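You operate a simulated robot arm through the tools that you are given. There is no shell and no other tool. Be economical: measure what you need, move in short steps, check, and stop when the job is done.

You run a simulated two-armed robot. Do the job below in one go: nothing can be reset, and whatever is moved stays where it is left.

JOB
Pump the test line to 40 kPa, shut the inlet, wait for the green lamp, then vent it.
Fine: shut the vent and open the inlet before pumping; hold the pump steady with the other hand.

The check looks at the end state, three seconds after you hand in, the way a careful person would. Anything else that was tipped, shoved, dropped, spilled or broken makes it a failure.

ROBOT AND FRAMES
Two 7-joint arms with fingered hands on one trunk, on a base that drives. Base frame: it is fixed to the floor where the robot stands at the start and does not move with it; the origin is under the middle of the robot, x ahead of it, y to its left, z up; the surface under the hand at the start is at about z = 850. Units: mm, degrees, N and s.
The left shoulder is at the start at [75, 170, 1187], the right one opposite. With the tool pointing down near the work surface each hand reaches from about 320 to 780 mm from the robot's upright axis, wherever it stands, measured 20 degrees to its own side. Places, roughly: blue lever of the leak test box [700, 0, 900]; leak test box [800, -100, 1000]; pump plunger [500, -300, 900]; yellow lever of the leak test box [700, -200, 1000]. Payload 4 kg a hand.
The TCP of each hand is the grasp point between the finger pads, 26 mm short of the fingertips. In the tool frame z runs along the fingers and y along their closing line. The gripper opens to 132 mm. The gripper's body begins 73 mm behind the TCP. The gripper is a hand of 4 fingers: y runs from the thumb to the fingers, the wrist lies at [0, 0, -224] in the tool frame, and closing takes about 1.5 s.
Orientation is that of the tool frame in the base frame, as a unit quaternion [w, x, y, z]. With the fingers straight down and closing along the base's y, the tool's x points along the base's -x, its y along +y and its z along -z.

CONTROLS
- The arms move only by the tool jog_arm. It takes "left_targets", "right_targets" or both (then of equal length, played together; a hand with none holds still); each is a list of rows, each a list of 3 entries, a list of its own where there are three numbers: the turn, a rotation vector about the tool's x, y, z in units of 180 degrees (1.0 is 180 degrees), then the shift along the tool's x, y, z in units of 400 mm (1.0 is 400 mm), then the finger opening in mm, from 0 to 132. In form: [[[wx, wy, wz], [tx, ty, tz], claw], ...]. A call has 1 to 12 rows; each row is the pose to reach, as a shift and turn from the pose commanded when the call began, along the tool's axes at that moment. A call with a number of a shift or a turn outside -1 to 1 is refused whole. Rows are played at 5 a second. More than 50 mm and 8.6 degrees between two rows, or a gripper value outside its range, and nothing of the call is played. A pose out of reach is approached as far as the arm can. The call stops where the force on the tool passes 40 N (or 10 N more than at its start, if that is more) or the arm is blocked; 0.2 s more then pass. Each finger travels about 108 mm/s and halts on what it meets, pressing with about 30 N; the grip force reading is that of the motor and also rises with nothing between the fingers. The clock runs only during rows and for 0.2 s after the last one: add rows that repeat a pose to give the fingers time. It gives the time, the measured TCP pose, the force on the tool (base axes), the opening and the grip force at its end, in the units of the frame above (readings bear some noise), with the torque about the TCP (base axes, N m) and any sound that the robot's microphone picked up, and new pictures: "views" is both (left out), scene, wrist or none (wrist: the cameras of the hands that moved).
- Cameras (640 x 400 px; columns grow to the right, rows downward): "scene" is now at [162.8, -2.8, 1361.6]; the picture's right is [-0.02, -1.00, 0.00], its down [-0.60, 0.01, -0.80] and it looks along [0.80, -0.01, -0.60] (base axes); focal length 214 px, centre (320, 200). "left" rides on the left gripper at [-73, 6, -94] in its tool frame; the picture's right is [-0.08, -1.00, 0.00], its down [0.79, -0.06, -0.62] and it looks along [0.61, -0.05, 0.79] (tool axes); focal length 230 px, centre (320, 200). "right" rides on the right gripper at [73, 6, -94] in its tool frame; the picture's right is [-0.08, 1.00, 0.00], its down [-0.78, -0.06, -0.62] and it looks along [-0.61, -0.05, 0.79] (tool axes); focal length 230 px, centre (320, 200). There is no depth. A picture from a camera that has moved, and an enlarged one, comes with that camera's place and axes in the base frame and with its lens.
- move_column(by): slides the trunk up (or, below 0, down) by that many mm; the arms and the scene camera ride with it, the base frame stays. It gives what a move gives, with no picture.
- roll_base(legs): drives the robot by 1 to 6 legs, each [ahead, left, turn to the left] in mm, mm and degrees, along the robot's own axes; the way and the turn of a leg run together, so that a leg with both is an arc; at most 1500 mm and 180 degrees a leg. The arms and the cameras ride along, it lands a little off, and it stops where it bumps. It gives what a move gives, and a new picture of the scene camera.
- set_grasp(shape, hand): the hand has 4 fingers and takes this shape, open, in about a second: jaw (thumb against the fingers, like two jaws); tri (thumb and two fingers); tip (a fingertip pinch); poke (one finger out to press); point (the index stretched); flat (the hand flat); cup (the hand cupped); fist (a fist). The gripper value then closes the fingers along that shape, each until it touches; the sizes above hold for jaw. It gives what a move gives, with no picture.
- pan_tilt(pan, tilt): turns the head with the scene camera to pan (to the left, within 80 degrees either way) and tilt (down, from -29 to 69), counted from straight ahead of the robot. It gives what a move gives, and a new picture of the scene camera.
- inspect(camera, box): a new picture of the part [left, top, right, bottom] of that camera's present view, enlarged. No time passes.
- job_done(): hands the job in; it is judged then, once.

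Go step by step. Nothing tells you exact positions but the pictures and the camera data: compare them with the known pose of the tool, close in by small moves and look again before you grip or let go. The budget is 120 turns and 260 pictures, counting those below and the enlarged ones. Unless the task says otherwise, let go and move clear before handing in, and close with one line.

The tools are called after "Emit:" as a command line: name --argument value ..., lists and objects as JSON in quotes. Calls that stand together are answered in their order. jog_arm: Moves the arms, as the interface text tells. Its arguments: {"type":"object","properties":{"left_targets":{"type":"array"},"right_targets":{"type":"array"},"views":{"type":"string","enum":["both","scene","wrist","none"]}},"required":[]} The other tools are called the same way: move_column (by) slides the trunk up or down; set_grasp (shape, hand) gives the hand a shape; roll_base (legs) drives the base; pan_tilt (pan, tilt) turns the head that bears the scene camera; inspect (camera, box) takes an enlarged picture of a part of a camera's view; job_done () hands the job in.

At the start:

```text
time_s: 0.0
left_tool_pos: [459.6, 24.8, 1154.8]
left_ee_rot: [0.0, 0.0, 1.0, 0.0]
left_ft_force: [-0.7, 0.6, -0.4]
left_wrist_torque: [-0.02, -0.01, 0.01]
left_grip_width: 131.6
left_grip_force: 0.0
left_shape: jaw
right_tool_pos: [471.7, -448.7, 1142.4]
right_ee_rot: [0.0, 0.0, 1.0, 0.0]
right_ft_force: [-0.3, 0.3, 0.4]
right_wrist_torque: [0.02, 0.0, -0.01]
right_grip_width: 131.7
right_grip_force: 0.0
right_shape: jaw
trunk travel left (down, up): [-200.0, 151.0]
robot x, y, heading: [-1.5, -2.7, -0.0]
head pan, tilt: [-1.0, 36.8]
```

scene: 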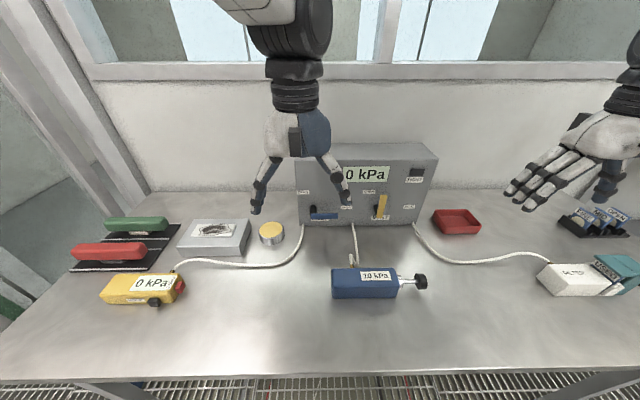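
right: 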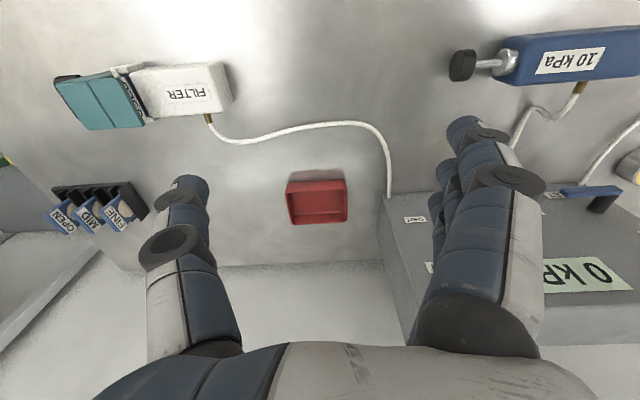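
left: 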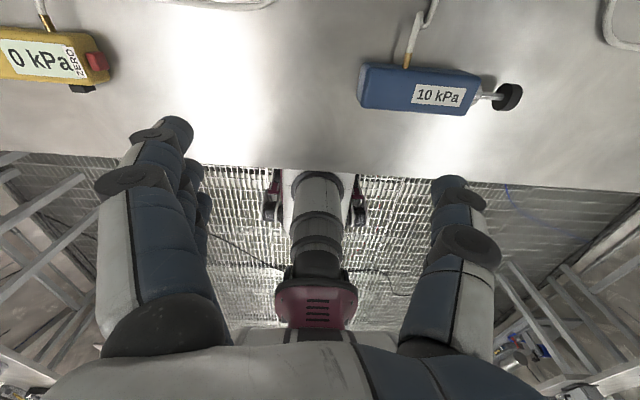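

I see a leak test box with a display, a blue lever and a yellow lever, a blue pump marked 10 kPa with its plunger to the right, and a yellow gauge. I'll enlarge these to read the labels.

Emit:
inspect --camera "scene" --box '[280, 130, 450, 240]'

Emit:
inspect --camera "scene" --box '[310, 230, 450, 320]'

Emit:
inspect --camera "scene" --box '[60, 200, 300, 330]'

Emit:
inspect --camera "scene" --box '[430, 190, 640, 310]'

```text
3.64 times, centred on (365, 185) of scene
camera zoom: at [162.8, -2.8, 1361.6], right [-0.02, -1.0, 0.0], down [-0.6, 0.01, -0.8], along [0.8, -0.01, -0.6], focal length 780 px, centre (156, 254)
```

zoom: 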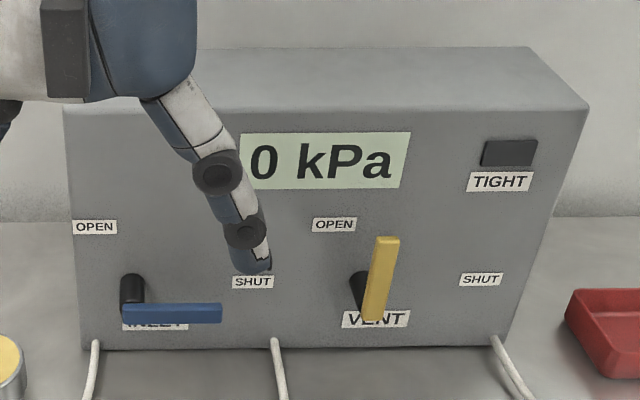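

```text
4.44 times, centred on (380, 275) of scene
camera zoom: at [162.8, -2.8, 1361.6], right [-0.02, -1.0, 0.0], down [-0.6, 0.01, -0.8], along [0.8, -0.01, -0.6], focal length 953 px, centre (53, -133)
```

zoom: 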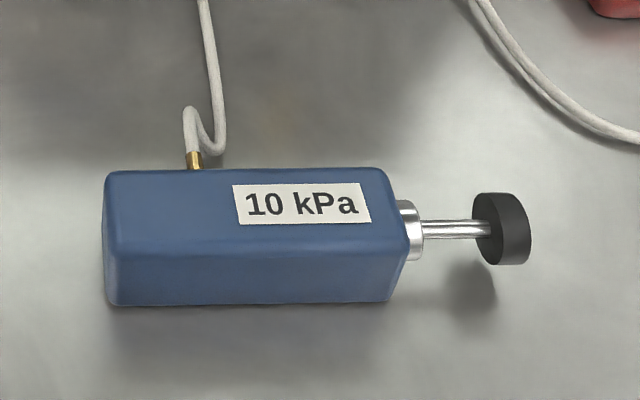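

```text
2.67 times, centred on (180, 265) of scene
camera zoom: at [162.8, -2.8, 1361.6], right [-0.02, -1.0, 0.0], down [-0.6, 0.01, -0.8], along [0.8, -0.01, -0.6], focal length 572 px, centre (693, 27)
```

zoom: 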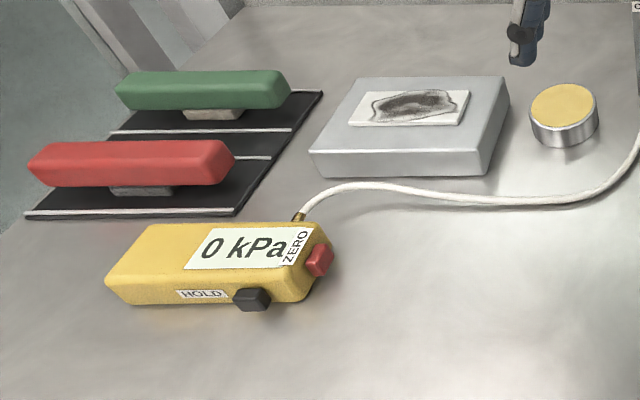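

```text
3.05 times, centred on (535, 250) of scene
camera zoom: at [162.8, -2.8, 1361.6], right [-0.02, -1.0, 0.0], down [-0.6, 0.01, -0.8], along [0.8, -0.01, -0.6], focal length 654 px, centre (-335, 48)
```

zoom: 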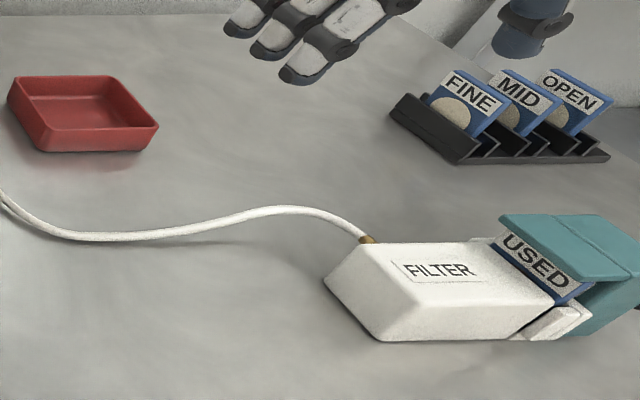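

The yellow lever points up (vent OPEN) and the blue lever points right (inlet SHUT). The box face is at about x=695, and both levers stand out to about x=655. I'll shape both hands to poke and swing them to point forward in front of the box.

Emit:
set_grasp --hand "right" --shape "poke"

Emit:
set_grasp --hand "left" --shape "poke"

Emit:
jog_arm --right_targets '[[[0, -0.042, 0], [-0.01, 0.04, 0.02], 0], [[0, -0.084, 0], [-0.02, 0.08, 0.04], 0], [[0, -0.126, 0], [-0.03, 0.12, 0.06], 0], [[0, -0.168, 0], [-0.04, 0.16, 0.08], 0], [[0, -0.21, 0], [-0.05, 0.2, 0.1], 0], [[0, -0.252, 0], [-0.06, 0.24, 0.12], 0], [[0, -0.294, 0], [-0.07, 0.28, 0.14], 0], [[0, -0.336, 0], [-0.08, 0.32, 0.16], 0], [[0, -0.378, 0], [-0.09, 0.36, 0.18], 0], [[0, -0.42, 0], [-0.1, 0.4, 0.2], 0], [[0, -0.462, 0], [-0.11, 0.44, 0.22], 0], [[0, -0.5, 0], [-0.12, 0.47, 0.23], 0]]' --left_targets '[[[0, -0.042, 0], [-0.01, 0.02, 0.02], 0], [[0, -0.084, 0], [-0.02, 0.04, 0.04], 0], [[0, -0.126, 0], [-0.03, 0.06, 0.06], 0], [[0, -0.168, 0], [-0.04, 0.08, 0.08], 0], [[0, -0.21, 0], [-0.05, 0.1, 0.1], 0], [[0, -0.252, 0], [-0.06, 0.12, 0.12], 0], [[0, -0.294, 0], [-0.07, 0.14, 0.14], 0], [[0, -0.336, 0], [-0.08, 0.16, 0.16], 0], [[0, -0.378, 0], [-0.09, 0.18, 0.18], 0], [[0, -0.42, 0], [-0.1, 0.2, 0.2], 0], [[0, -0.462, 0], [-0.11, 0.22, 0.22], 0], [[0, -0.5, 0], [-0.12, 0.24, 0.23], 0]]'

```text
time_s: 0.9
left_tool_pos: [460.0, 23.8, 1154.4]
left_ee_rot: [-0.001, 0.0, 1.0, 0.0]
left_ft_force: [0.2, 0.0, 0.0]
left_wrist_torque: [0.0, -0.02, 0.02]
left_grip_width: 131.7
left_grip_force: 0.1
left_shape: jaw
right_tool_pos: [471.8, -447.0, 1142.9]
right_ee_rot: [0.001, -0.001, 1.0, 0.0]
right_ft_force: [0.6, -0.8, 0.1]
right_wrist_torque: [0.06, 0.01, 0.04]
right_grip_width: 0.0
right_grip_force: 0.0
right_shape: poke
trunk travel left (down, up): [-200.0, 151.0]
robot x, y, heading: [-3.1, -0.7, -0.0]
head pan, tilt: [-1.0, 36.8]
```

```text
time_s: 1.8
left_tool_pos: [459.6, 23.1, 1155.7]
left_ee_rot: [-0.001, 0.0, 1.0, 0.0]
left_ft_force: [-0.7, -0.8, -0.3]
left_wrist_torque: [0.0, 0.0, 0.0]
left_grip_width: 0.0
left_grip_force: 0.0
left_shape: poke
right_tool_pos: [472.6, -448.5, 1142.9]
right_ee_rot: [0.0, 0.0, 1.0, 0.0]
right_ft_force: [0.5, -0.3, 0.2]
right_wrist_torque: [-0.01, -0.01, 0.01]
right_grip_width: 0.1
right_grip_force: 0.1
right_shape: poke
trunk travel left (down, up): [-200.0, 151.0]
robot x, y, heading: [2.1, -1.9, -0.0]
head pan, tilt: [-1.0, 36.8]
```

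```text
time_s: 4.4
left_tool_pos: [645.2, 112.5, 1189.0]
left_ee_rot: [0.45, -0.028, 0.892, -0.038]
left_ft_force: [0.4, -0.2, -0.1]
left_wrist_torque: [0.01, -0.03, -0.01]
left_grip_width: 0.0
left_grip_force: 0.1
left_shape: poke
left hand out of reach, approached as far as the arm can: row 5, 6, 7, 8, 9, 10, 11, 12
right_tool_pos: [522.4, -260.2, 1048.1]
right_ee_rot: [0.708, 0.001, 0.706, 0.002]
right_ft_force: [1.7, 0.8, 0.5]
right_wrist_torque: [0.0, -0.02, 0.01]
right_grip_width: 0.0
right_grip_force: 0.0
right_shape: poke
right hand out of reach, approached as far as the arm can: row 5, 6, 7, 8, 9, 10, 11, 12
trunk travel left (down, up): [-200.0, 151.0]
robot x, y, heading: [1.5, -1.7, 0.1]
head pan, tilt: [-1.0, 36.8]
camera scene: at [163.1, -2.9, 1361.5], right [-0.02, -1.0, 0.0], down [-0.6, 0.01, -0.8], along [0.8, -0.01, -0.6], focal length 214 px, centre (320, 200)
camera right: at [428.8, -254.3, 974.9], right [0.0, 1.0, 0.08], down [-0.62, -0.06, 0.78], along [0.79, -0.05, 0.62], focal length 230 px, centre (320, 200)
camera left: at [612.7, 128.7, 1302.6], right [0.06, -0.99, 0.16], down [-0.96, -0.1, -0.26], along [0.27, -0.13, -0.95], focal length 230 px, centre (320, 200)
```

scene: 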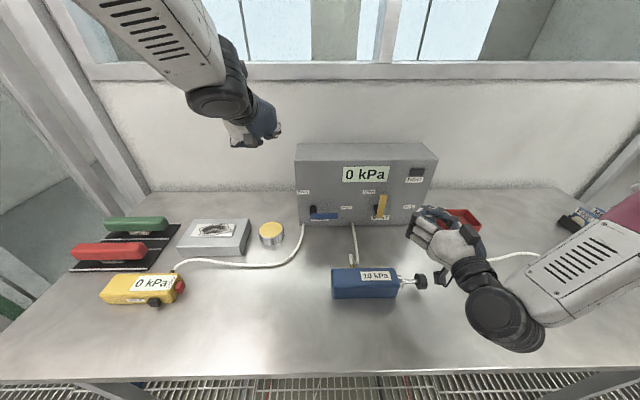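
right: 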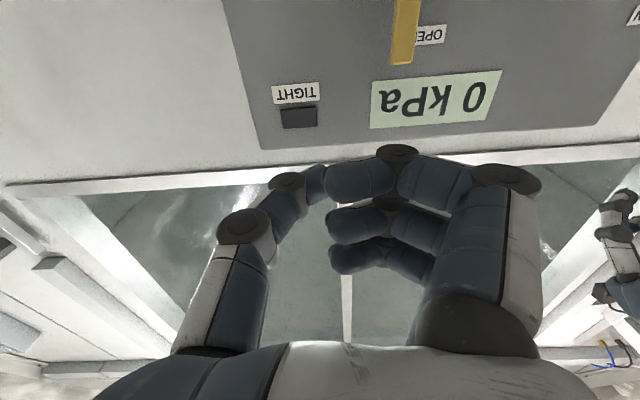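
left: 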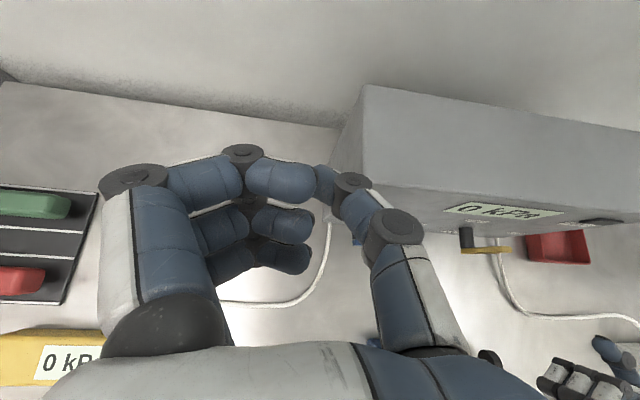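

The right hand points forward fine, but the left can't pitch that way. So the right hand will do both levers and the left will only hold the pump. I'll extend the right poke finger and bring the left back to pointing down.

Emit:
set_grasp --hand "left" --shape "jaw"

Emit:
jog_arm --left_targets '[[[0, 0.04, 0], [0.04, 0.01, -0.04], 132], [[0, 0.08, 0], [0.09, 0.02, -0.08], 132], [[0, 0.12, 0], [0.14, 0.04, -0.12], 132], [[0, 0.16, 0], [0.19, 0.05, -0.16], 132], [[0, 0.2, 0], [0.24, 0.06, -0.2], 132], [[0, 0.24, 0], [0.29, 0.07, -0.25], 132], [[0, 0.28, 0], [0.34, 0.08, -0.3], 132], [[0, 0.297, 0], [0.368, 0.095, -0.335], 132]]' --right_targets '[[[0, 0, 0], [0, 0, 0], 132], [[0, 0, 0], [0, 0, 0], 132], [[0, 0, 0], [0, 0, 0], 132], [[0, 0, 0], [0, 0, 0], 132], [[0, 0, 0], [0, 0, 0], 132], [[0, 0, 0], [0, 0, 0], 132], [[0, 0, 0], [0, 0, 0], 132], [[0, 0, 0], [0, 0, 0], 132]]'

```text
time_s: 5.3
left_tool_pos: [644.2, 111.7, 1187.0]
left_ee_rot: [0.449, -0.029, 0.892, -0.038]
left_ft_force: [0.2, 0.9, 0.2]
left_wrist_torque: [-0.01, 0.03, 0.0]
left_grip_width: 132.0
left_grip_force: 0.0
left_shape: jaw
right_tool_pos: [523.5, -261.1, 1048.1]
right_ee_rot: [0.707, -0.001, 0.707, 0.001]
right_ft_force: [-0.3, 0.3, -0.3]
right_wrist_torque: [0.02, -0.01, -0.01]
right_grip_width: 0.0
right_grip_force: 0.1
right_shape: poke
trunk travel left (down, up): [-200.0, 151.0]
robot x, y, heading: [0.4, -0.3, 0.0]
head pan, tilt: [-1.0, 36.8]
```

```text
time_s: 7.1
left_tool_pos: [441.4, 131.6, 1137.2]
left_ee_rot: [-0.001, 0.004, 1.0, -0.005]
left_ft_force: [-0.2, 0.2, -0.8]
left_wrist_torque: [-0.03, -0.02, -0.01]
left_grip_width: 132.0
left_grip_force: 0.1
left_shape: jaw
right_tool_pos: [522.5, -260.5, 1049.0]
right_ee_rot: [0.707, 0.0, 0.707, 0.0]
right_ft_force: [-0.4, 1.0, 0.1]
right_wrist_torque: [-0.01, 0.01, -0.03]
right_grip_width: 0.0
right_grip_force: 0.1
right_shape: poke
trunk travel left (down, up): [-200.0, 151.0]
robot x, y, heading: [2.9, -0.3, -0.2]
head pan, tilt: [-1.0, 36.8]
camera scene: at [162.5, -2.0, 1361.6], right [-0.02, -1.0, 0.0], down [-0.6, 0.01, -0.8], along [0.8, -0.01, -0.6], focal length 214 px, centre (320, 200)
camera right: at [428.6, -254.0, 975.3], right [0.0, 1.0, 0.08], down [-0.62, -0.06, 0.78], along [0.79, -0.05, 0.62], focal length 230 px, centre (320, 200)
camera left: at [514.7, 137.2, 1229.6], right [0.07, -1.0, 0.01], down [-0.78, -0.05, 0.62], along [-0.62, -0.05, -0.79], focal length 230 px, centre (320, 200)
```

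scene: 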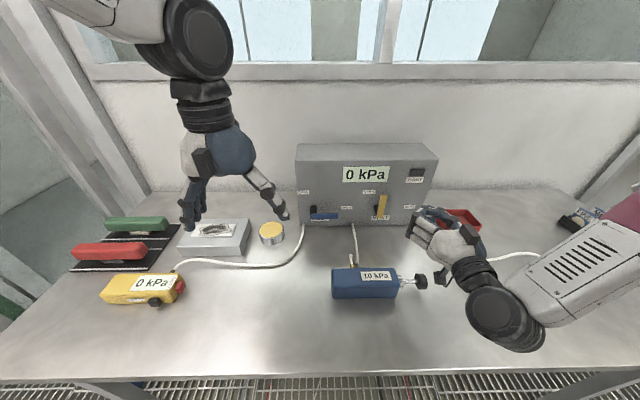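
right: 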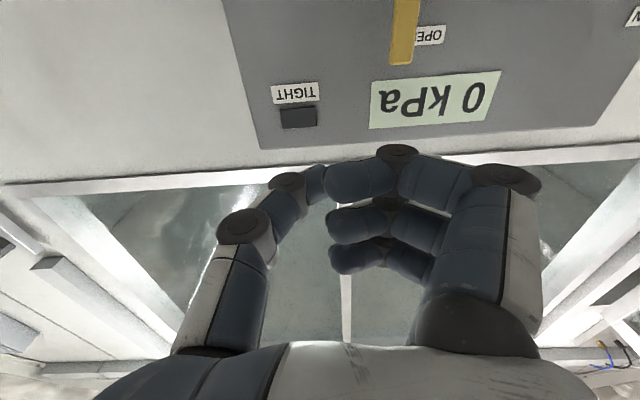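
left: 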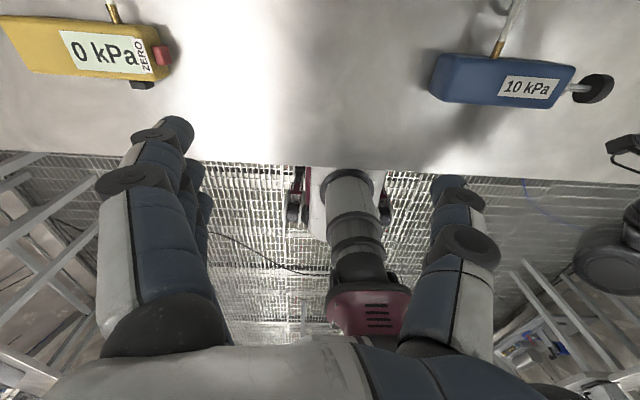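

The poke shape looks curled at the front, so I'll try the pointing shape and look.

Emit:
set_grasp --hand "right" --shape "point"

Emit:
inspect --camera "right" --box '[0, 0, 640, 400]'

Emit:
inspect --camera "scene" --box '[290, 150, 530, 300]'

```text
time_s: 8.0
left_tool_pos: [442.1, 131.3, 1136.8]
left_ee_rot: [0.0, 0.004, 1.0, -0.006]
left_ft_force: [-0.1, 0.1, 0.9]
left_wrist_torque: [-0.02, 0.0, 0.01]
left_grip_width: 131.9
left_grip_force: 0.0
left_shape: jaw
right_tool_pos: [522.5, -260.4, 1047.5]
right_ee_rot: [0.708, 0.0, 0.706, 0.0]
right_ft_force: [-0.8, -0.1, 0.0]
right_wrist_torque: [0.02, 0.02, -0.01]
right_grip_width: 126.0
right_grip_force: 0.1
right_shape: point
trunk travel left (down, up): [-200.0, 151.0]
robot x, y, heading: [1.3, -2.0, -0.2]
head pan, tilt: [-1.0, 36.8]
```

```text
1.00 times, centred on (320, 200) of right (not enlarged: the box is as wide or as high as the picture)
camera zoom: at [428.7, -254.6, 975.1], right [0.0, 1.0, 0.08], down [-0.62, -0.06, 0.78], along [0.79, -0.05, 0.62], focal length 230 px, centre (320, 200)
```

zoom: 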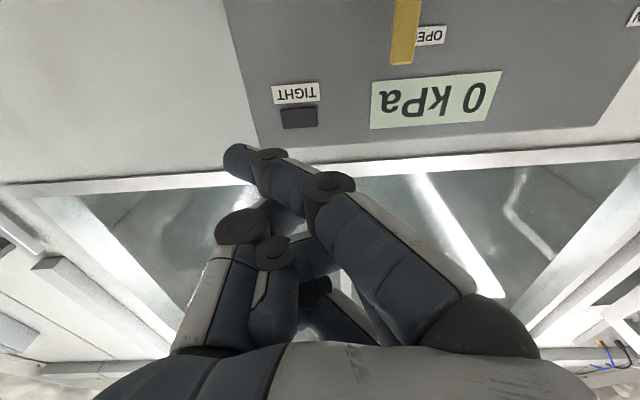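

```text
2.67 times, centred on (410, 225) of scene
camera zoom: at [162.7, -2.8, 1361.6], right [-0.02, -1.0, 0.0], down [-0.6, 0.01, -0.8], along [0.8, -0.01, -0.6], focal length 572 px, centre (80, 133)
```

zoom: 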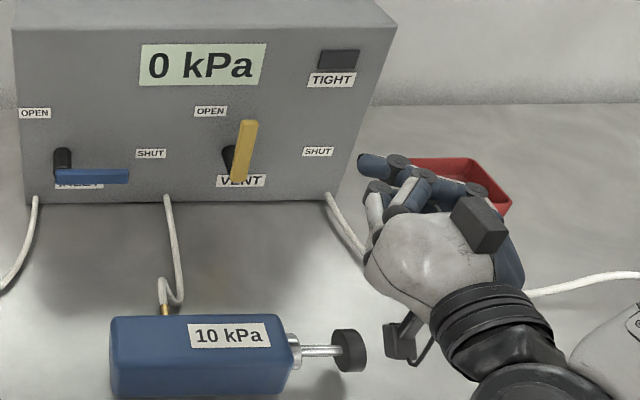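

The pointing finger is out, but I need its tip location exactly. I'll zoom in on the hand.

Emit:
inspect --camera "scene" --box '[405, 190, 505, 255]'

Emit:
inspect --camera "right" --box '[160, 120, 560, 370]'

```text
6.15 times, centred on (455, 222) of scene
camera zoom: at [162.7, -2.8, 1361.6], right [-0.02, -1.0, 0.0], down [-0.6, 0.01, -0.8], along [0.8, -0.01, -0.6], focal length 1320 px, centre (-511, 62)
```

zoom: 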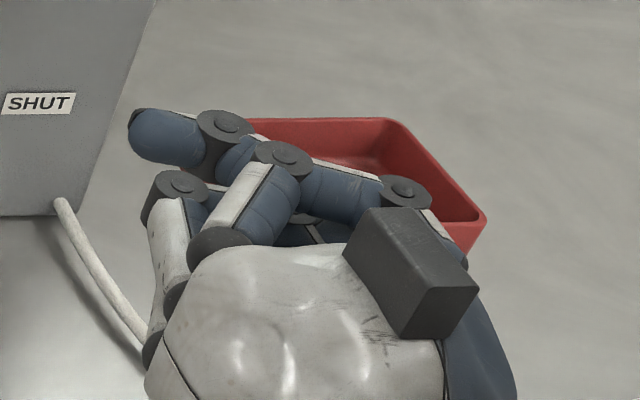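

```text
1.60 times, centred on (360, 245) of right
camera zoom: at [428.7, -254.6, 975.1], right [0.0, 1.0, 0.08], down [-0.62, -0.06, 0.78], along [0.79, -0.05, 0.62], focal length 368 px, centre (256, 128)
```

zoom: 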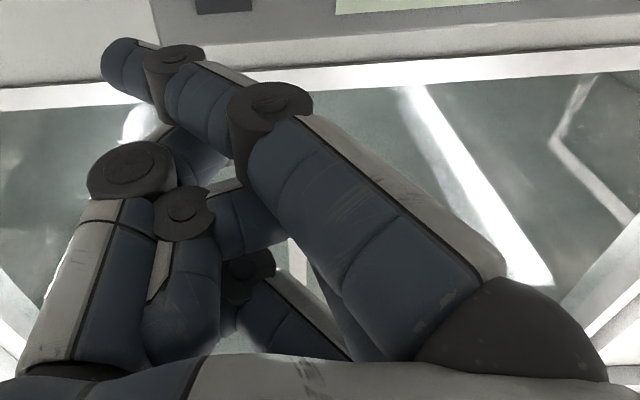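

The pointing shape is ambiguous, since the thumb crosses the finger. Instead I'll use the jaw to grip each lever and roll the hand around the pivot. First I'll test that the right wrist can roll 90° in free space.

Emit:
set_grasp --hand "right" --shape "jaw"

Emit:
jog_arm --right_targets '[[[0, 0, 0.045], [0.02, 0.016, 0.01], 90], [[0, 0, 0.09], [0.04, 0.032, 0.02], 90], [[0, 0, 0.135], [0.06, 0.048, 0.03], 90], [[0, 0, 0.18], [0.08, 0.064, 0.04], 90], [[0, 0, 0.225], [0.1, 0.08, 0.05], 90], [[0, 0, 0.27], [0.12, 0.1, 0.06], 90], [[0, 0, 0.315], [0.14, 0.12, 0.07], 90], [[0, 0, 0.36], [0.16, 0.14, 0.08], 90], [[0, 0, 0.405], [0.18, 0.16, 0.09], 90], [[0, 0, 0.45], [0.19, 0.17, 0.09], 90], [[0, 0, 0.5], [0.195, 0.1725, 0.09], 90]]' --views "both"

```text
time_s: 8.9
left_tool_pos: [441.9, 130.0, 1137.7]
left_ee_rot: [0.0, 0.005, 1.0, -0.005]
left_ft_force: [-0.3, -0.1, 0.2]
left_wrist_torque: [0.0, 0.0, -0.03]
left_grip_width: 132.1
left_grip_force: 0.2
left_shape: jaw
right_tool_pos: [522.5, -260.0, 1048.9]
right_ee_rot: [0.707, 0.0, 0.707, 0.0]
right_ft_force: [-0.1, 0.4, 0.2]
right_wrist_torque: [0.0, 0.0, -0.01]
right_grip_width: 132.4
right_grip_force: 0.1
right_shape: jaw
trunk travel left (down, up): [-200.0, 151.0]
robot x, y, heading: [1.4, 0.8, 0.1]
head pan, tilt: [-1.0, 36.8]
```

```text
refused: row 11 steps farther than a row can; nothing moved
```

One row was too big a turn, so I'll re-send with smaller steps.

Emit:
jog_arm --right_targets '[[[0, 0, 0.042], [0.02, 0.016, 0.01], 90], [[0, 0, 0.084], [0.04, 0.032, 0.02], 90], [[0, 0, 0.126], [0.06, 0.048, 0.03], 90], [[0, 0, 0.168], [0.08, 0.064, 0.04], 90], [[0, 0, 0.21], [0.1, 0.08, 0.05], 90], [[0, 0, 0.252], [0.12, 0.1, 0.06], 90], [[0, 0, 0.294], [0.14, 0.12, 0.07], 90], [[0, 0, 0.336], [0.16, 0.14, 0.08], 90], [[0, 0, 0.378], [0.18, 0.16, 0.09], 90], [[0, 0, 0.42], [0.19, 0.17, 0.09], 90], [[0, 0, 0.462], [0.195, 0.1725, 0.09], 90], [[0, 0, 0.5], [0.195, 0.1725, 0.09], 90]]' --views "both"

```text
time_s: 11.5
left_tool_pos: [441.7, 130.8, 1137.3]
left_ee_rot: [-0.001, 0.005, 1.0, -0.005]
left_ft_force: [0.2, -0.3, 0.0]
left_wrist_torque: [-0.03, 0.01, -0.01]
left_grip_width: 131.8
left_grip_force: 0.0
left_shape: jaw
right_tool_pos: [557.7, -189.5, 971.4]
right_ee_rot: [0.5, 0.501, 0.499, 0.5]
right_ft_force: [0.5, 0.6, -0.7]
right_wrist_torque: [0.03, -0.02, 0.02]
right_grip_width: 90.5
right_grip_force: 0.1
right_shape: jaw
trunk travel left (down, up): [-200.0, 151.0]
robot x, y, heading: [1.1, -2.5, 0.1]
head pan, tilt: [-1.0, 36.8]
camera scene: at [162.7, -2.8, 1361.6], right [-0.02, -1.0, 0.0], down [-0.6, 0.01, -0.8], along [0.8, -0.01, -0.6], focal length 214 px, centre (320, 200)
camera right: at [464.6, -117.1, 976.7], right [0.0, -0.08, 1.0], down [-0.62, -0.78, -0.06], along [0.79, -0.61, -0.05], focal length 230 px, centre (320, 200)
```

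scene: 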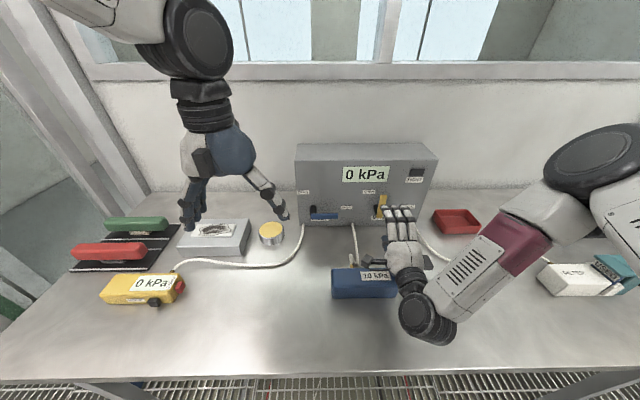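
right: 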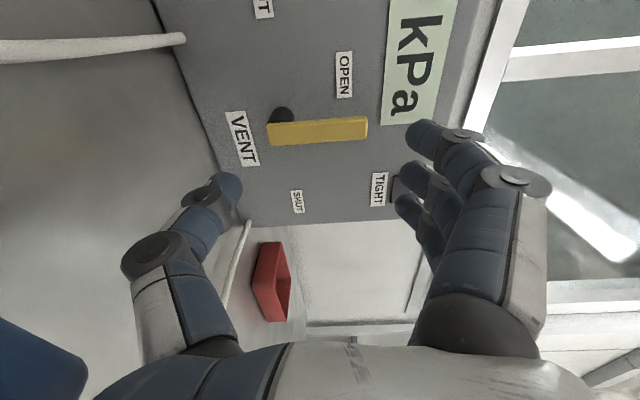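

The roll works. The wrist would be low over the pump, so I'll keep this rolled pose, tilt the fingers 25° down, and push the levers with the closed fingers. First I stage to the left of the yellow lever.

Emit:
jog_arm --right_targets '[[[0.046, 0, 0], [0.05, 0.02, 0.01], 40], [[0.092, 0, 0], [0.1, 0.034, 0.02], 0], [[0.139, 0, 0], [0.161, 0.034, 0.043], 0], [[0.139, 0, 0], [0.161, 0.034, 0.043], 0], [[0.139, 0, 0], [0.161, 0.034, 0.043], 0]]'

```text
time_s: 12.7
left_tool_pos: [441.0, 132.4, 1136.3]
left_ee_rot: [0.001, 0.004, 1.0, -0.006]
left_ft_force: [-0.3, 0.3, 0.0]
left_wrist_torque: [-0.02, 0.03, -0.03]
left_grip_width: 131.8
left_grip_force: 0.1
left_shape: jaw
right_tool_pos: [576.3, -126.5, 984.9]
right_ee_rot: [0.38, 0.597, 0.596, 0.38]
right_ft_force: [0.3, 0.3, 0.2]
right_wrist_torque: [-0.01, 0.03, -0.03]
right_grip_width: 0.3
right_grip_force: 29.8
right_shape: jaw
trunk travel left (down, up): [-200.0, 151.0]
robot x, y, heading: [-2.9, -1.7, 0.1]
head pan, tilt: [-1.0, 36.8]
camera scene: at [162.7, -2.4, 1361.6], right [-0.02, -1.0, 0.0], down [-0.6, 0.01, -0.8], along [0.8, -0.01, -0.6], focal length 214 px, centre (320, 200)
camera right: at [493.4, -52.9, 1029.1], right [0.42, -0.08, 0.9], down [-0.58, -0.79, 0.21], along [0.69, -0.61, -0.38], focal length 230 px, centre (320, 200)
```

scene: 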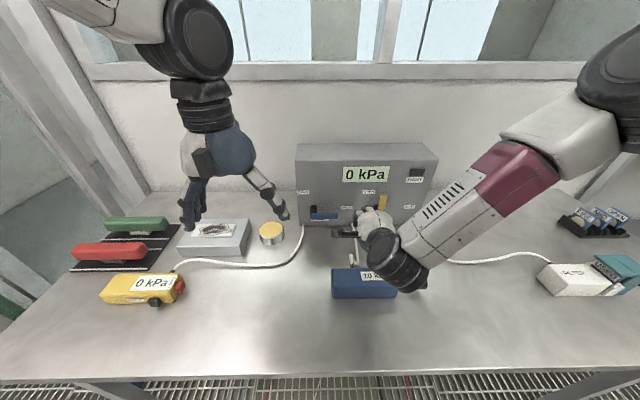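
right: 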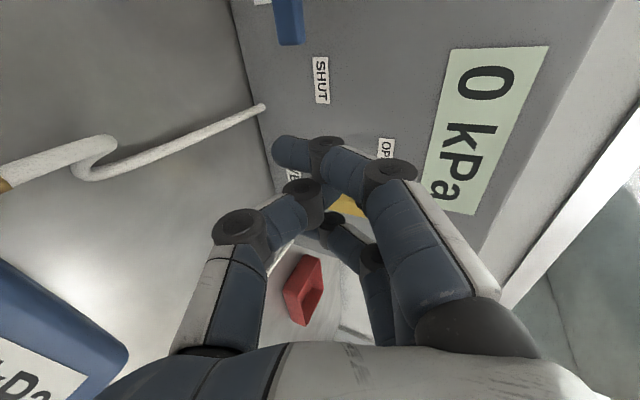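

The hand is clear on the left of the yellow lever. I'll open it slightly so the fingertips run parallel, then go forward into the lever plane.

Emit:
jog_arm --right_targets '[[[0, 0, 0], [0, 0, 0], 20], [[0, 0, 0], [0, 0.038, 0.081], 20], [[0, 0, 0], [0, 0.076, 0.163], 20]]'

Emit:
inspect --camera "scene" --box '[290, 150, 450, 250]'

```text
time_s: 13.5
left_tool_pos: [440.5, 132.4, 1136.6]
left_ee_rot: [0.0, 0.004, 1.0, -0.006]
left_ft_force: [0.0, 0.3, -0.3]
left_wrist_torque: [0.03, -0.01, 0.01]
left_grip_width: 131.8
left_grip_force: 0.0
left_shape: jaw
right_tool_pos: [650.1, -126.9, 984.9]
right_ee_rot: [0.38, 0.596, 0.597, 0.379]
right_ft_force: [0.7, 0.5, 0.3]
right_wrist_torque: [0.0, 0.0, 0.0]
right_grip_width: 19.8
right_grip_force: 0.1
right_shape: jaw
trunk travel left (down, up): [-200.0, 151.0]
robot x, y, heading: [-0.5, 0.5, 0.1]
head pan, tilt: [-1.0, 36.8]
camera scene: at [163.0, -2.5, 1361.5], right [-0.02, -1.0, 0.0], down [-0.6, 0.01, -0.8], along [0.8, -0.01, -0.6], focal length 214 px, centre (320, 200)
camera right: at [567.4, -53.0, 1028.8], right [0.42, -0.08, 0.9], down [-0.58, -0.79, 0.21], along [0.69, -0.61, -0.38], focal length 230 px, centre (320, 200)
```

scene: 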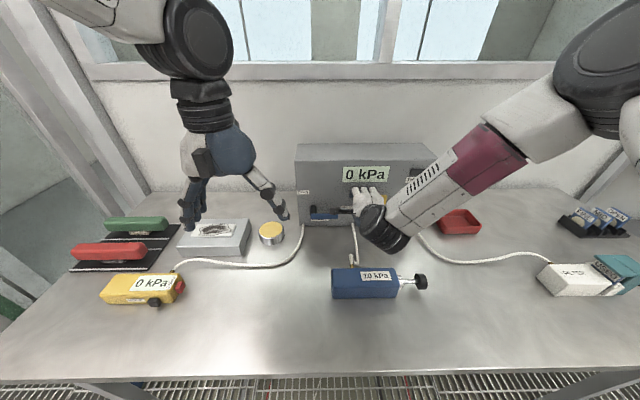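
right: 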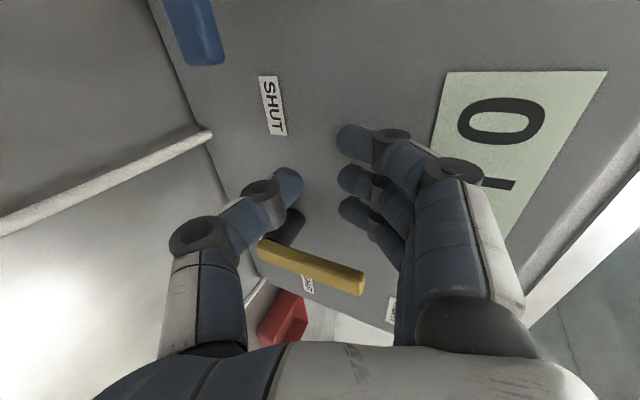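

```text
4.00 times, centred on (370, 200) of scene
camera zoom: at [163.0, -2.5, 1361.5], right [-0.02, -1.0, 0.0], down [-0.6, 0.01, -0.8], along [0.8, -0.01, -0.6], focal length 858 px, centre (120, 200)
```

zoom: 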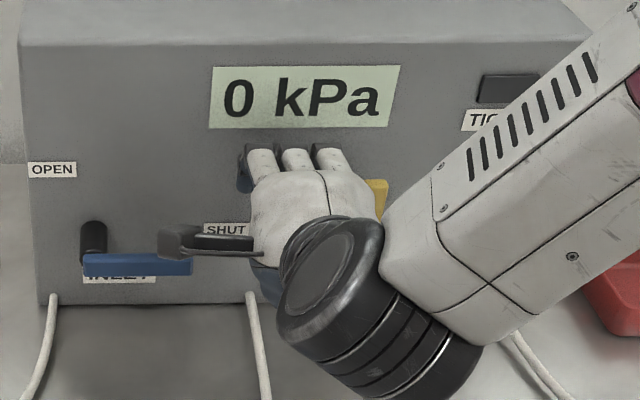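

The view is good: the fingers are to the left of the yellow lever at mid-height. I'll sweep right slowly.

Emit:
jog_arm --right_targets '[[[0, 0, 0], [-0.025, 0, 0], 20], [[0, 0, 0], [-0.05, 0, 0], 20], [[0, 0, 0], [-0.075, 0, 0], 20], [[0, 0, 0], [-0.1, 0, 0], 20], [[0, 0, 0], [-0.125, 0, 0], 20], [[0, 0, 0], [-0.15, 0, 0], 20]]'

Emit:
inspect --camera "scene" --box '[290, 150, 450, 250]'

```text
time_s: 14.9
left_tool_pos: [442.3, 131.7, 1137.3]
left_ee_rot: [0.0, 0.005, 1.0, -0.004]
left_ft_force: [0.8, -1.5, -0.5]
left_wrist_torque: [0.01, 0.0, 0.02]
left_grip_width: 131.7
left_grip_force: 0.1
left_shape: jaw
right_tool_pos: [648.7, -187.9, 984.4]
right_ee_rot: [0.38, 0.596, 0.597, 0.38]
right_ft_force: [-0.2, 0.5, 1.7]
right_wrist_torque: [0.02, 0.01, 0.0]
right_grip_width: 19.7
right_grip_force: 0.1
right_shape: jaw
trunk travel left (down, up): [-200.0, 151.0]
robot x, y, heading: [1.2, -3.4, -0.2]
head pan, tilt: [-1.0, 36.8]
camera scene: at [162.6, -3.2, 1361.6], right [-0.02, -1.0, 0.0], down [-0.6, 0.01, -0.8], along [0.8, -0.01, -0.6], focal length 214 px, centre (320, 200)
camera right: at [565.6, -113.1, 1028.4], right [0.42, -0.08, 0.9], down [-0.58, -0.78, 0.21], along [0.69, -0.61, -0.38], focal length 230 px, centre (320, 200)
```

scene: 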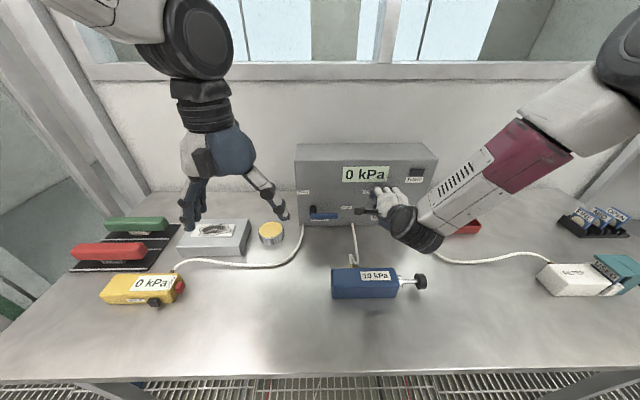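
right: 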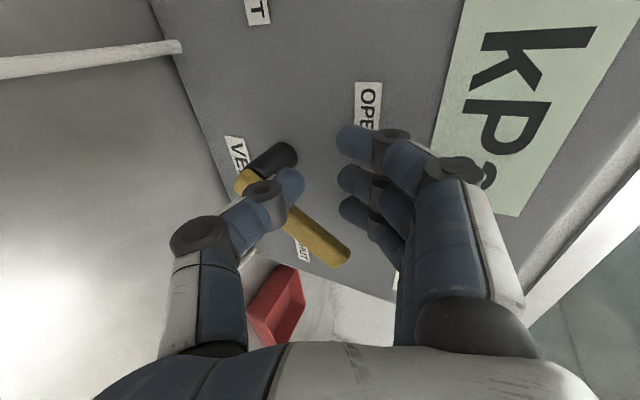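

```text
4.00 times, centred on (370, 200) of scene
camera zoom: at [162.6, -3.2, 1361.6], right [-0.02, -1.0, 0.0], down [-0.6, 0.01, -0.8], along [0.8, -0.01, -0.6], focal length 858 px, centre (120, 200)
```

zoom: 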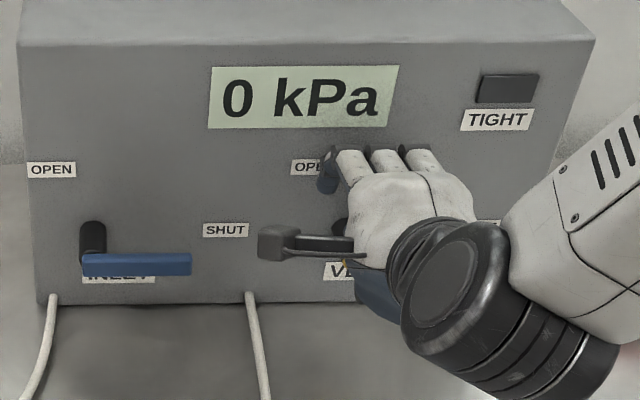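

The vent lever has turned part-way, with the thumb near the pivot. I'll raise the hand 25 mm, sweep further right, and press down to lay the lever horizontal.

Emit:
jog_arm --right_targets '[[[0, 0, 0], [0, 0.0283, -0.0132], 20], [[0, 0, 0], [0, 0.0566, -0.0264], 20], [[0, 0, 0], [-0.03, 0.0566, -0.0264], 20], [[0, 0, 0], [-0.06, 0.0566, -0.0264], 20], [[0, 0, 0], [-0.09, 0.0566, -0.0264], 20], [[0, 0, 0], [-0.115, 0.0566, -0.0264], 20], [[0, 0, 0], [-0.115, 0.034, -0.0158], 20], [[0, 0, 0], [-0.115, 0.017, -0.0079], 20], [[0, 0, 0], [-0.115, 0, 0], 20]]'

Emit:
inspect --camera "scene" --box '[290, 150, 450, 250]'

```text
time_s: 16.9
left_tool_pos: [441.9, 129.9, 1138.1]
left_ee_rot: [0.0, 0.004, 1.0, -0.005]
left_ft_force: [1.0, 0.3, -0.6]
left_wrist_torque: [0.0, 0.0, 0.0]
left_grip_width: 132.0
left_grip_force: 0.0
left_shape: jaw
right_tool_pos: [648.8, -233.8, 984.0]
right_ee_rot: [0.38, 0.597, 0.596, 0.38]
right_ft_force: [0.0, 0.0, -0.4]
right_wrist_torque: [-0.01, 0.0, 0.02]
right_grip_width: 19.9
right_grip_force: 0.1
right_shape: jaw
trunk travel left (down, up): [-200.0, 151.0]
robot x, y, heading: [-0.7, -1.0, -0.0]
head pan, tilt: [-1.0, 36.8]
camera scene: at [163.1, -2.8, 1361.5], right [-0.02, -1.0, 0.0], down [-0.6, 0.01, -0.8], along [0.8, -0.01, -0.6], focal length 214 px, centre (320, 200)
camera right: at [566.0, -159.9, 1028.7], right [0.42, -0.08, 0.9], down [-0.58, -0.78, 0.21], along [0.69, -0.62, -0.38], focal length 230 px, centre (320, 200)
```

scene: 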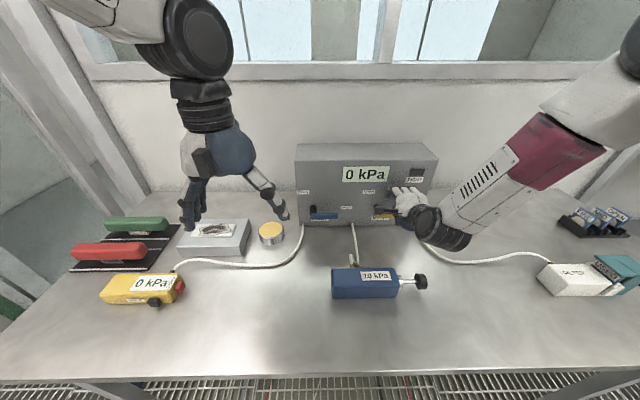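
right: 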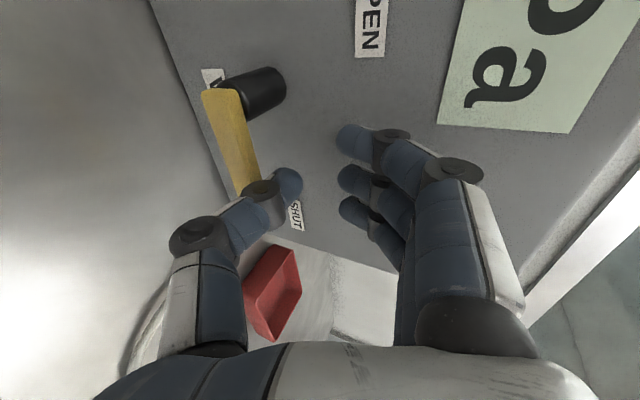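

```text
4.00 times, centred on (370, 200) of scene
camera zoom: at [163.1, -2.8, 1361.5], right [-0.02, -1.0, 0.0], down [-0.6, 0.01, -0.8], along [0.8, -0.01, -0.6], focal length 858 px, centre (120, 200)
```

zoom: 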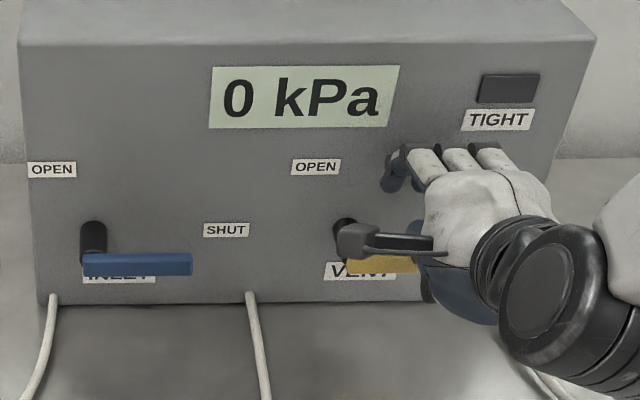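

The vent lever is nearly horizontal. I'll press down a little more until it meets its stop.

Emit:
jog_arm --right_targets '[[[0, 0, 0], [0, -0.009, 0.004], 20], [[0, 0, 0], [0, -0.018, 0.008], 20], [[0, 0, 0], [0, -0.027, 0.012], 20], [[0, 0, 0], [0, -0.036, 0.016], 20]]' --views "wrist"

Emit:
inspect --camera "scene" --box '[290, 150, 450, 250]'

```text
time_s: 17.9
left_tool_pos: [439.4, 130.6, 1138.0]
left_ee_rot: [0.001, 0.004, 1.0, -0.005]
left_ft_force: [0.9, -0.1, 0.6]
left_wrist_torque: [0.01, 0.01, -0.02]
left_grip_width: 132.0
left_grip_force: 0.1
left_shape: jaw
right_tool_pos: [646.5, -233.2, 970.9]
right_ee_rot: [0.381, 0.596, 0.595, 0.381]
right_ft_force: [-4.7, -1.0, 10.1]
right_wrist_torque: [-0.07, 0.13, 0.02]
right_grip_width: 18.1
right_grip_force: 0.1
right_shape: jaw
trunk travel left (down, up): [-200.0, 151.0]
robot x, y, heading: [1.0, 0.2, -0.1]
head pan, tilt: [-1.0, 36.8]
camera right: at [564.0, -159.2, 1015.3], right [0.42, -0.08, 0.91], down [-0.59, -0.78, 0.2], along [0.69, -0.61, -0.37], focal length 230 px, centre (320, 200)
```

right: 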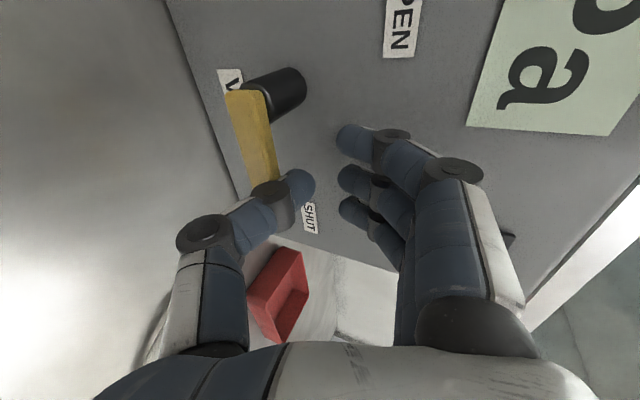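

```text
4.00 times, centred on (370, 200) of scene
camera zoom: at [161.1, -2.7, 1362.0], right [-0.02, -1.0, 0.0], down [-0.6, 0.01, -0.8], along [0.8, -0.01, -0.6], focal length 858 px, centre (120, 200)
```

zoom: 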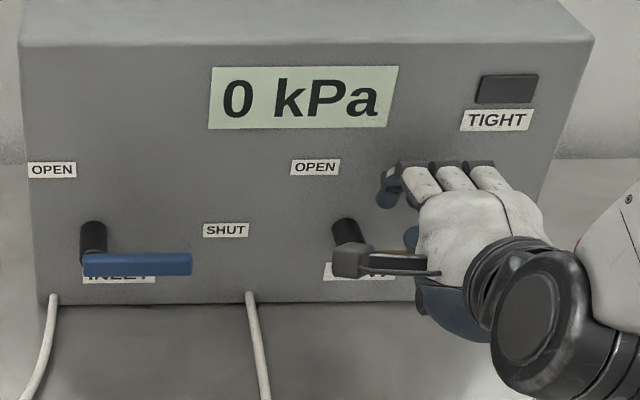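

The vent lever is horizontal against its stop, pointing at SHUT. Next I retreat and bring the right hand, level and open, in front of the blue lever with the thumb below it.

Emit:
jog_arm --right_targets '[[[0, 0, 0], [0, 0.045, -0.021], 20], [[0, 0, 0], [0, 0, -0.111], 20], [[0, 0, 0], [0, -0.04, -0.19], 40], [[-0.03, 0, 0], [0.1, -0.055, -0.19], 60], [[-0.06, 0, 0], [0.2, -0.07, -0.19], 90], [[-0.09, 0, 0], [0.3, -0.085, -0.19], 90], [[-0.12, 0, 0], [0.4, -0.1, -0.19], 90], [[-0.139, 0, 0], [0.4975, -0.116, -0.189], 90], [[-0.139, 0, 0], [0.4975, -0.116, -0.189], 90]]'

Emit:
inspect --camera "scene" --box '[270, 140, 450, 250]'

```text
time_s: 19.9
left_tool_pos: [442.3, 130.3, 1137.3]
left_ee_rot: [0.001, 0.004, 1.0, -0.005]
left_ft_force: [0.1, 0.6, 0.1]
left_wrist_torque: [0.0, 0.0, -0.02]
left_grip_width: 132.1
left_grip_force: 0.0
left_shape: jaw
right_tool_pos: [565.0, -42.1, 960.2]
right_ee_rot: [0.504, 0.505, 0.492, 0.499]
right_ft_force: [-0.4, -0.3, -0.1]
right_wrist_torque: [0.0, 0.03, -0.01]
right_grip_width: 89.6
right_grip_force: 0.0
right_shape: jaw
trunk travel left (down, up): [-200.0, 151.0]
robot x, y, heading: [-1.2, 0.0, 0.0]
head pan, tilt: [-1.0, 36.8]
camera scene: at [162.6, -3.1, 1361.6], right [-0.02, -1.0, 0.0], down [-0.6, 0.01, -0.8], along [0.8, -0.01, -0.6], focal length 214 px, centre (320, 200)
camera right: at [471.6, 33.0, 965.7], right [-0.01, -0.09, 1.0], down [-0.63, -0.77, -0.07], along [0.78, -0.63, -0.05], focal length 230 px, centre (320, 200)
```

scene: 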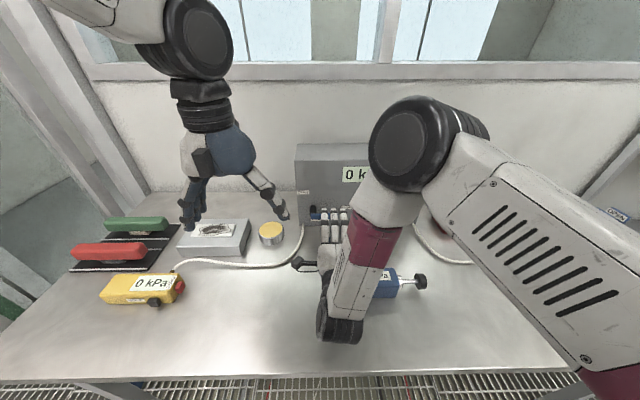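
right: 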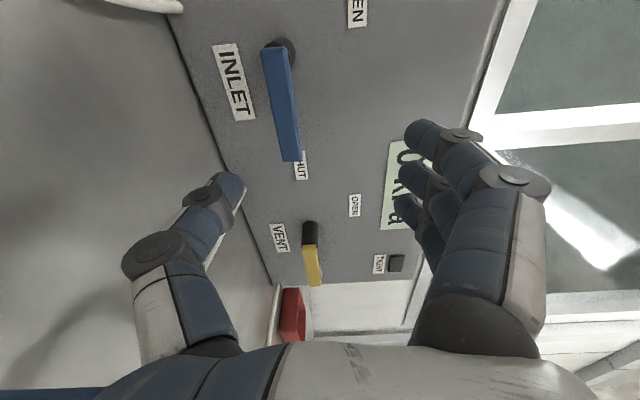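

```text
3.56 times, centred on (360, 195) of scene
camera zoom: at [162.6, -3.1, 1361.6], right [-0.02, -1.0, 0.0], down [-0.6, 0.01, -0.8], along [0.8, -0.01, -0.6], focal length 763 px, centre (178, 218)
```

zoom: 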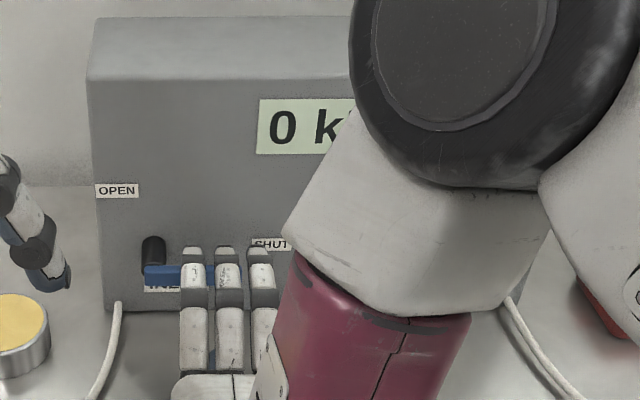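

The vent lever is shut. The blue lever sits between the thumb (below) and the fingers (above), with its tip at about y=-62, z=935. I'll go forward.

Emit:
jog_arm --right_targets '[[[0, 0, 0], [0, 0, 0.06], 90], [[0, 0, 0], [0, 0, 0.12], 90], [[0, 0, 0], [0, 0, 0.16], 90], [[0, 0, 0], [0, 0, 0.19], 90]]'

```text
time_s: 20.9
left_tool_pos: [441.6, 131.1, 1135.9]
left_ee_rot: [0.0, 0.004, 1.0, -0.005]
left_ft_force: [0.3, -0.8, -0.5]
left_wrist_torque: [-0.04, 0.02, -0.02]
left_grip_width: 131.6
left_grip_force: 0.2
left_shape: jaw
right_tool_pos: [636.7, -35.8, 957.0]
right_ee_rot: [0.5, 0.5, 0.501, 0.499]
right_ft_force: [0.4, -0.1, 0.7]
right_wrist_torque: [0.0, 0.0, 0.03]
right_grip_width: 89.9
right_grip_force: 0.1
right_shape: jaw
trunk travel left (down, up): [-200.0, 151.0]
robot x, y, heading: [2.9, -0.3, 0.2]
head pan, tilt: [-1.0, 36.8]
camera scene: at [162.9, -2.7, 1361.6], right [-0.02, -1.0, 0.0], down [-0.6, 0.01, -0.8], along [0.8, -0.01, -0.6], focal length 214 px, centre (320, 200)
camera right: at [542.1, 38.7, 962.7], right [0.0, -0.08, 1.0], down [-0.62, -0.78, -0.06], along [0.79, -0.62, -0.05], focal length 230 px, centre (320, 200)
```

scene: 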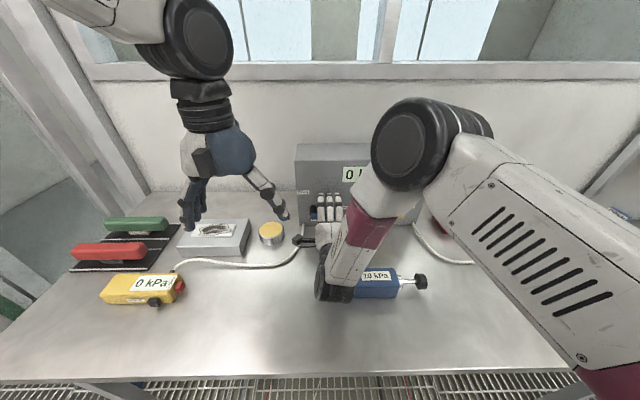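
right: 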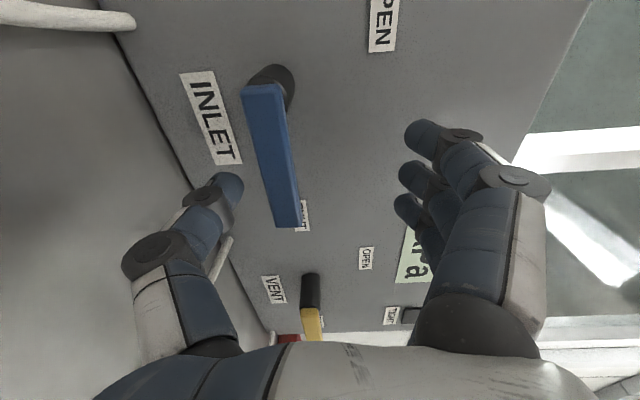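

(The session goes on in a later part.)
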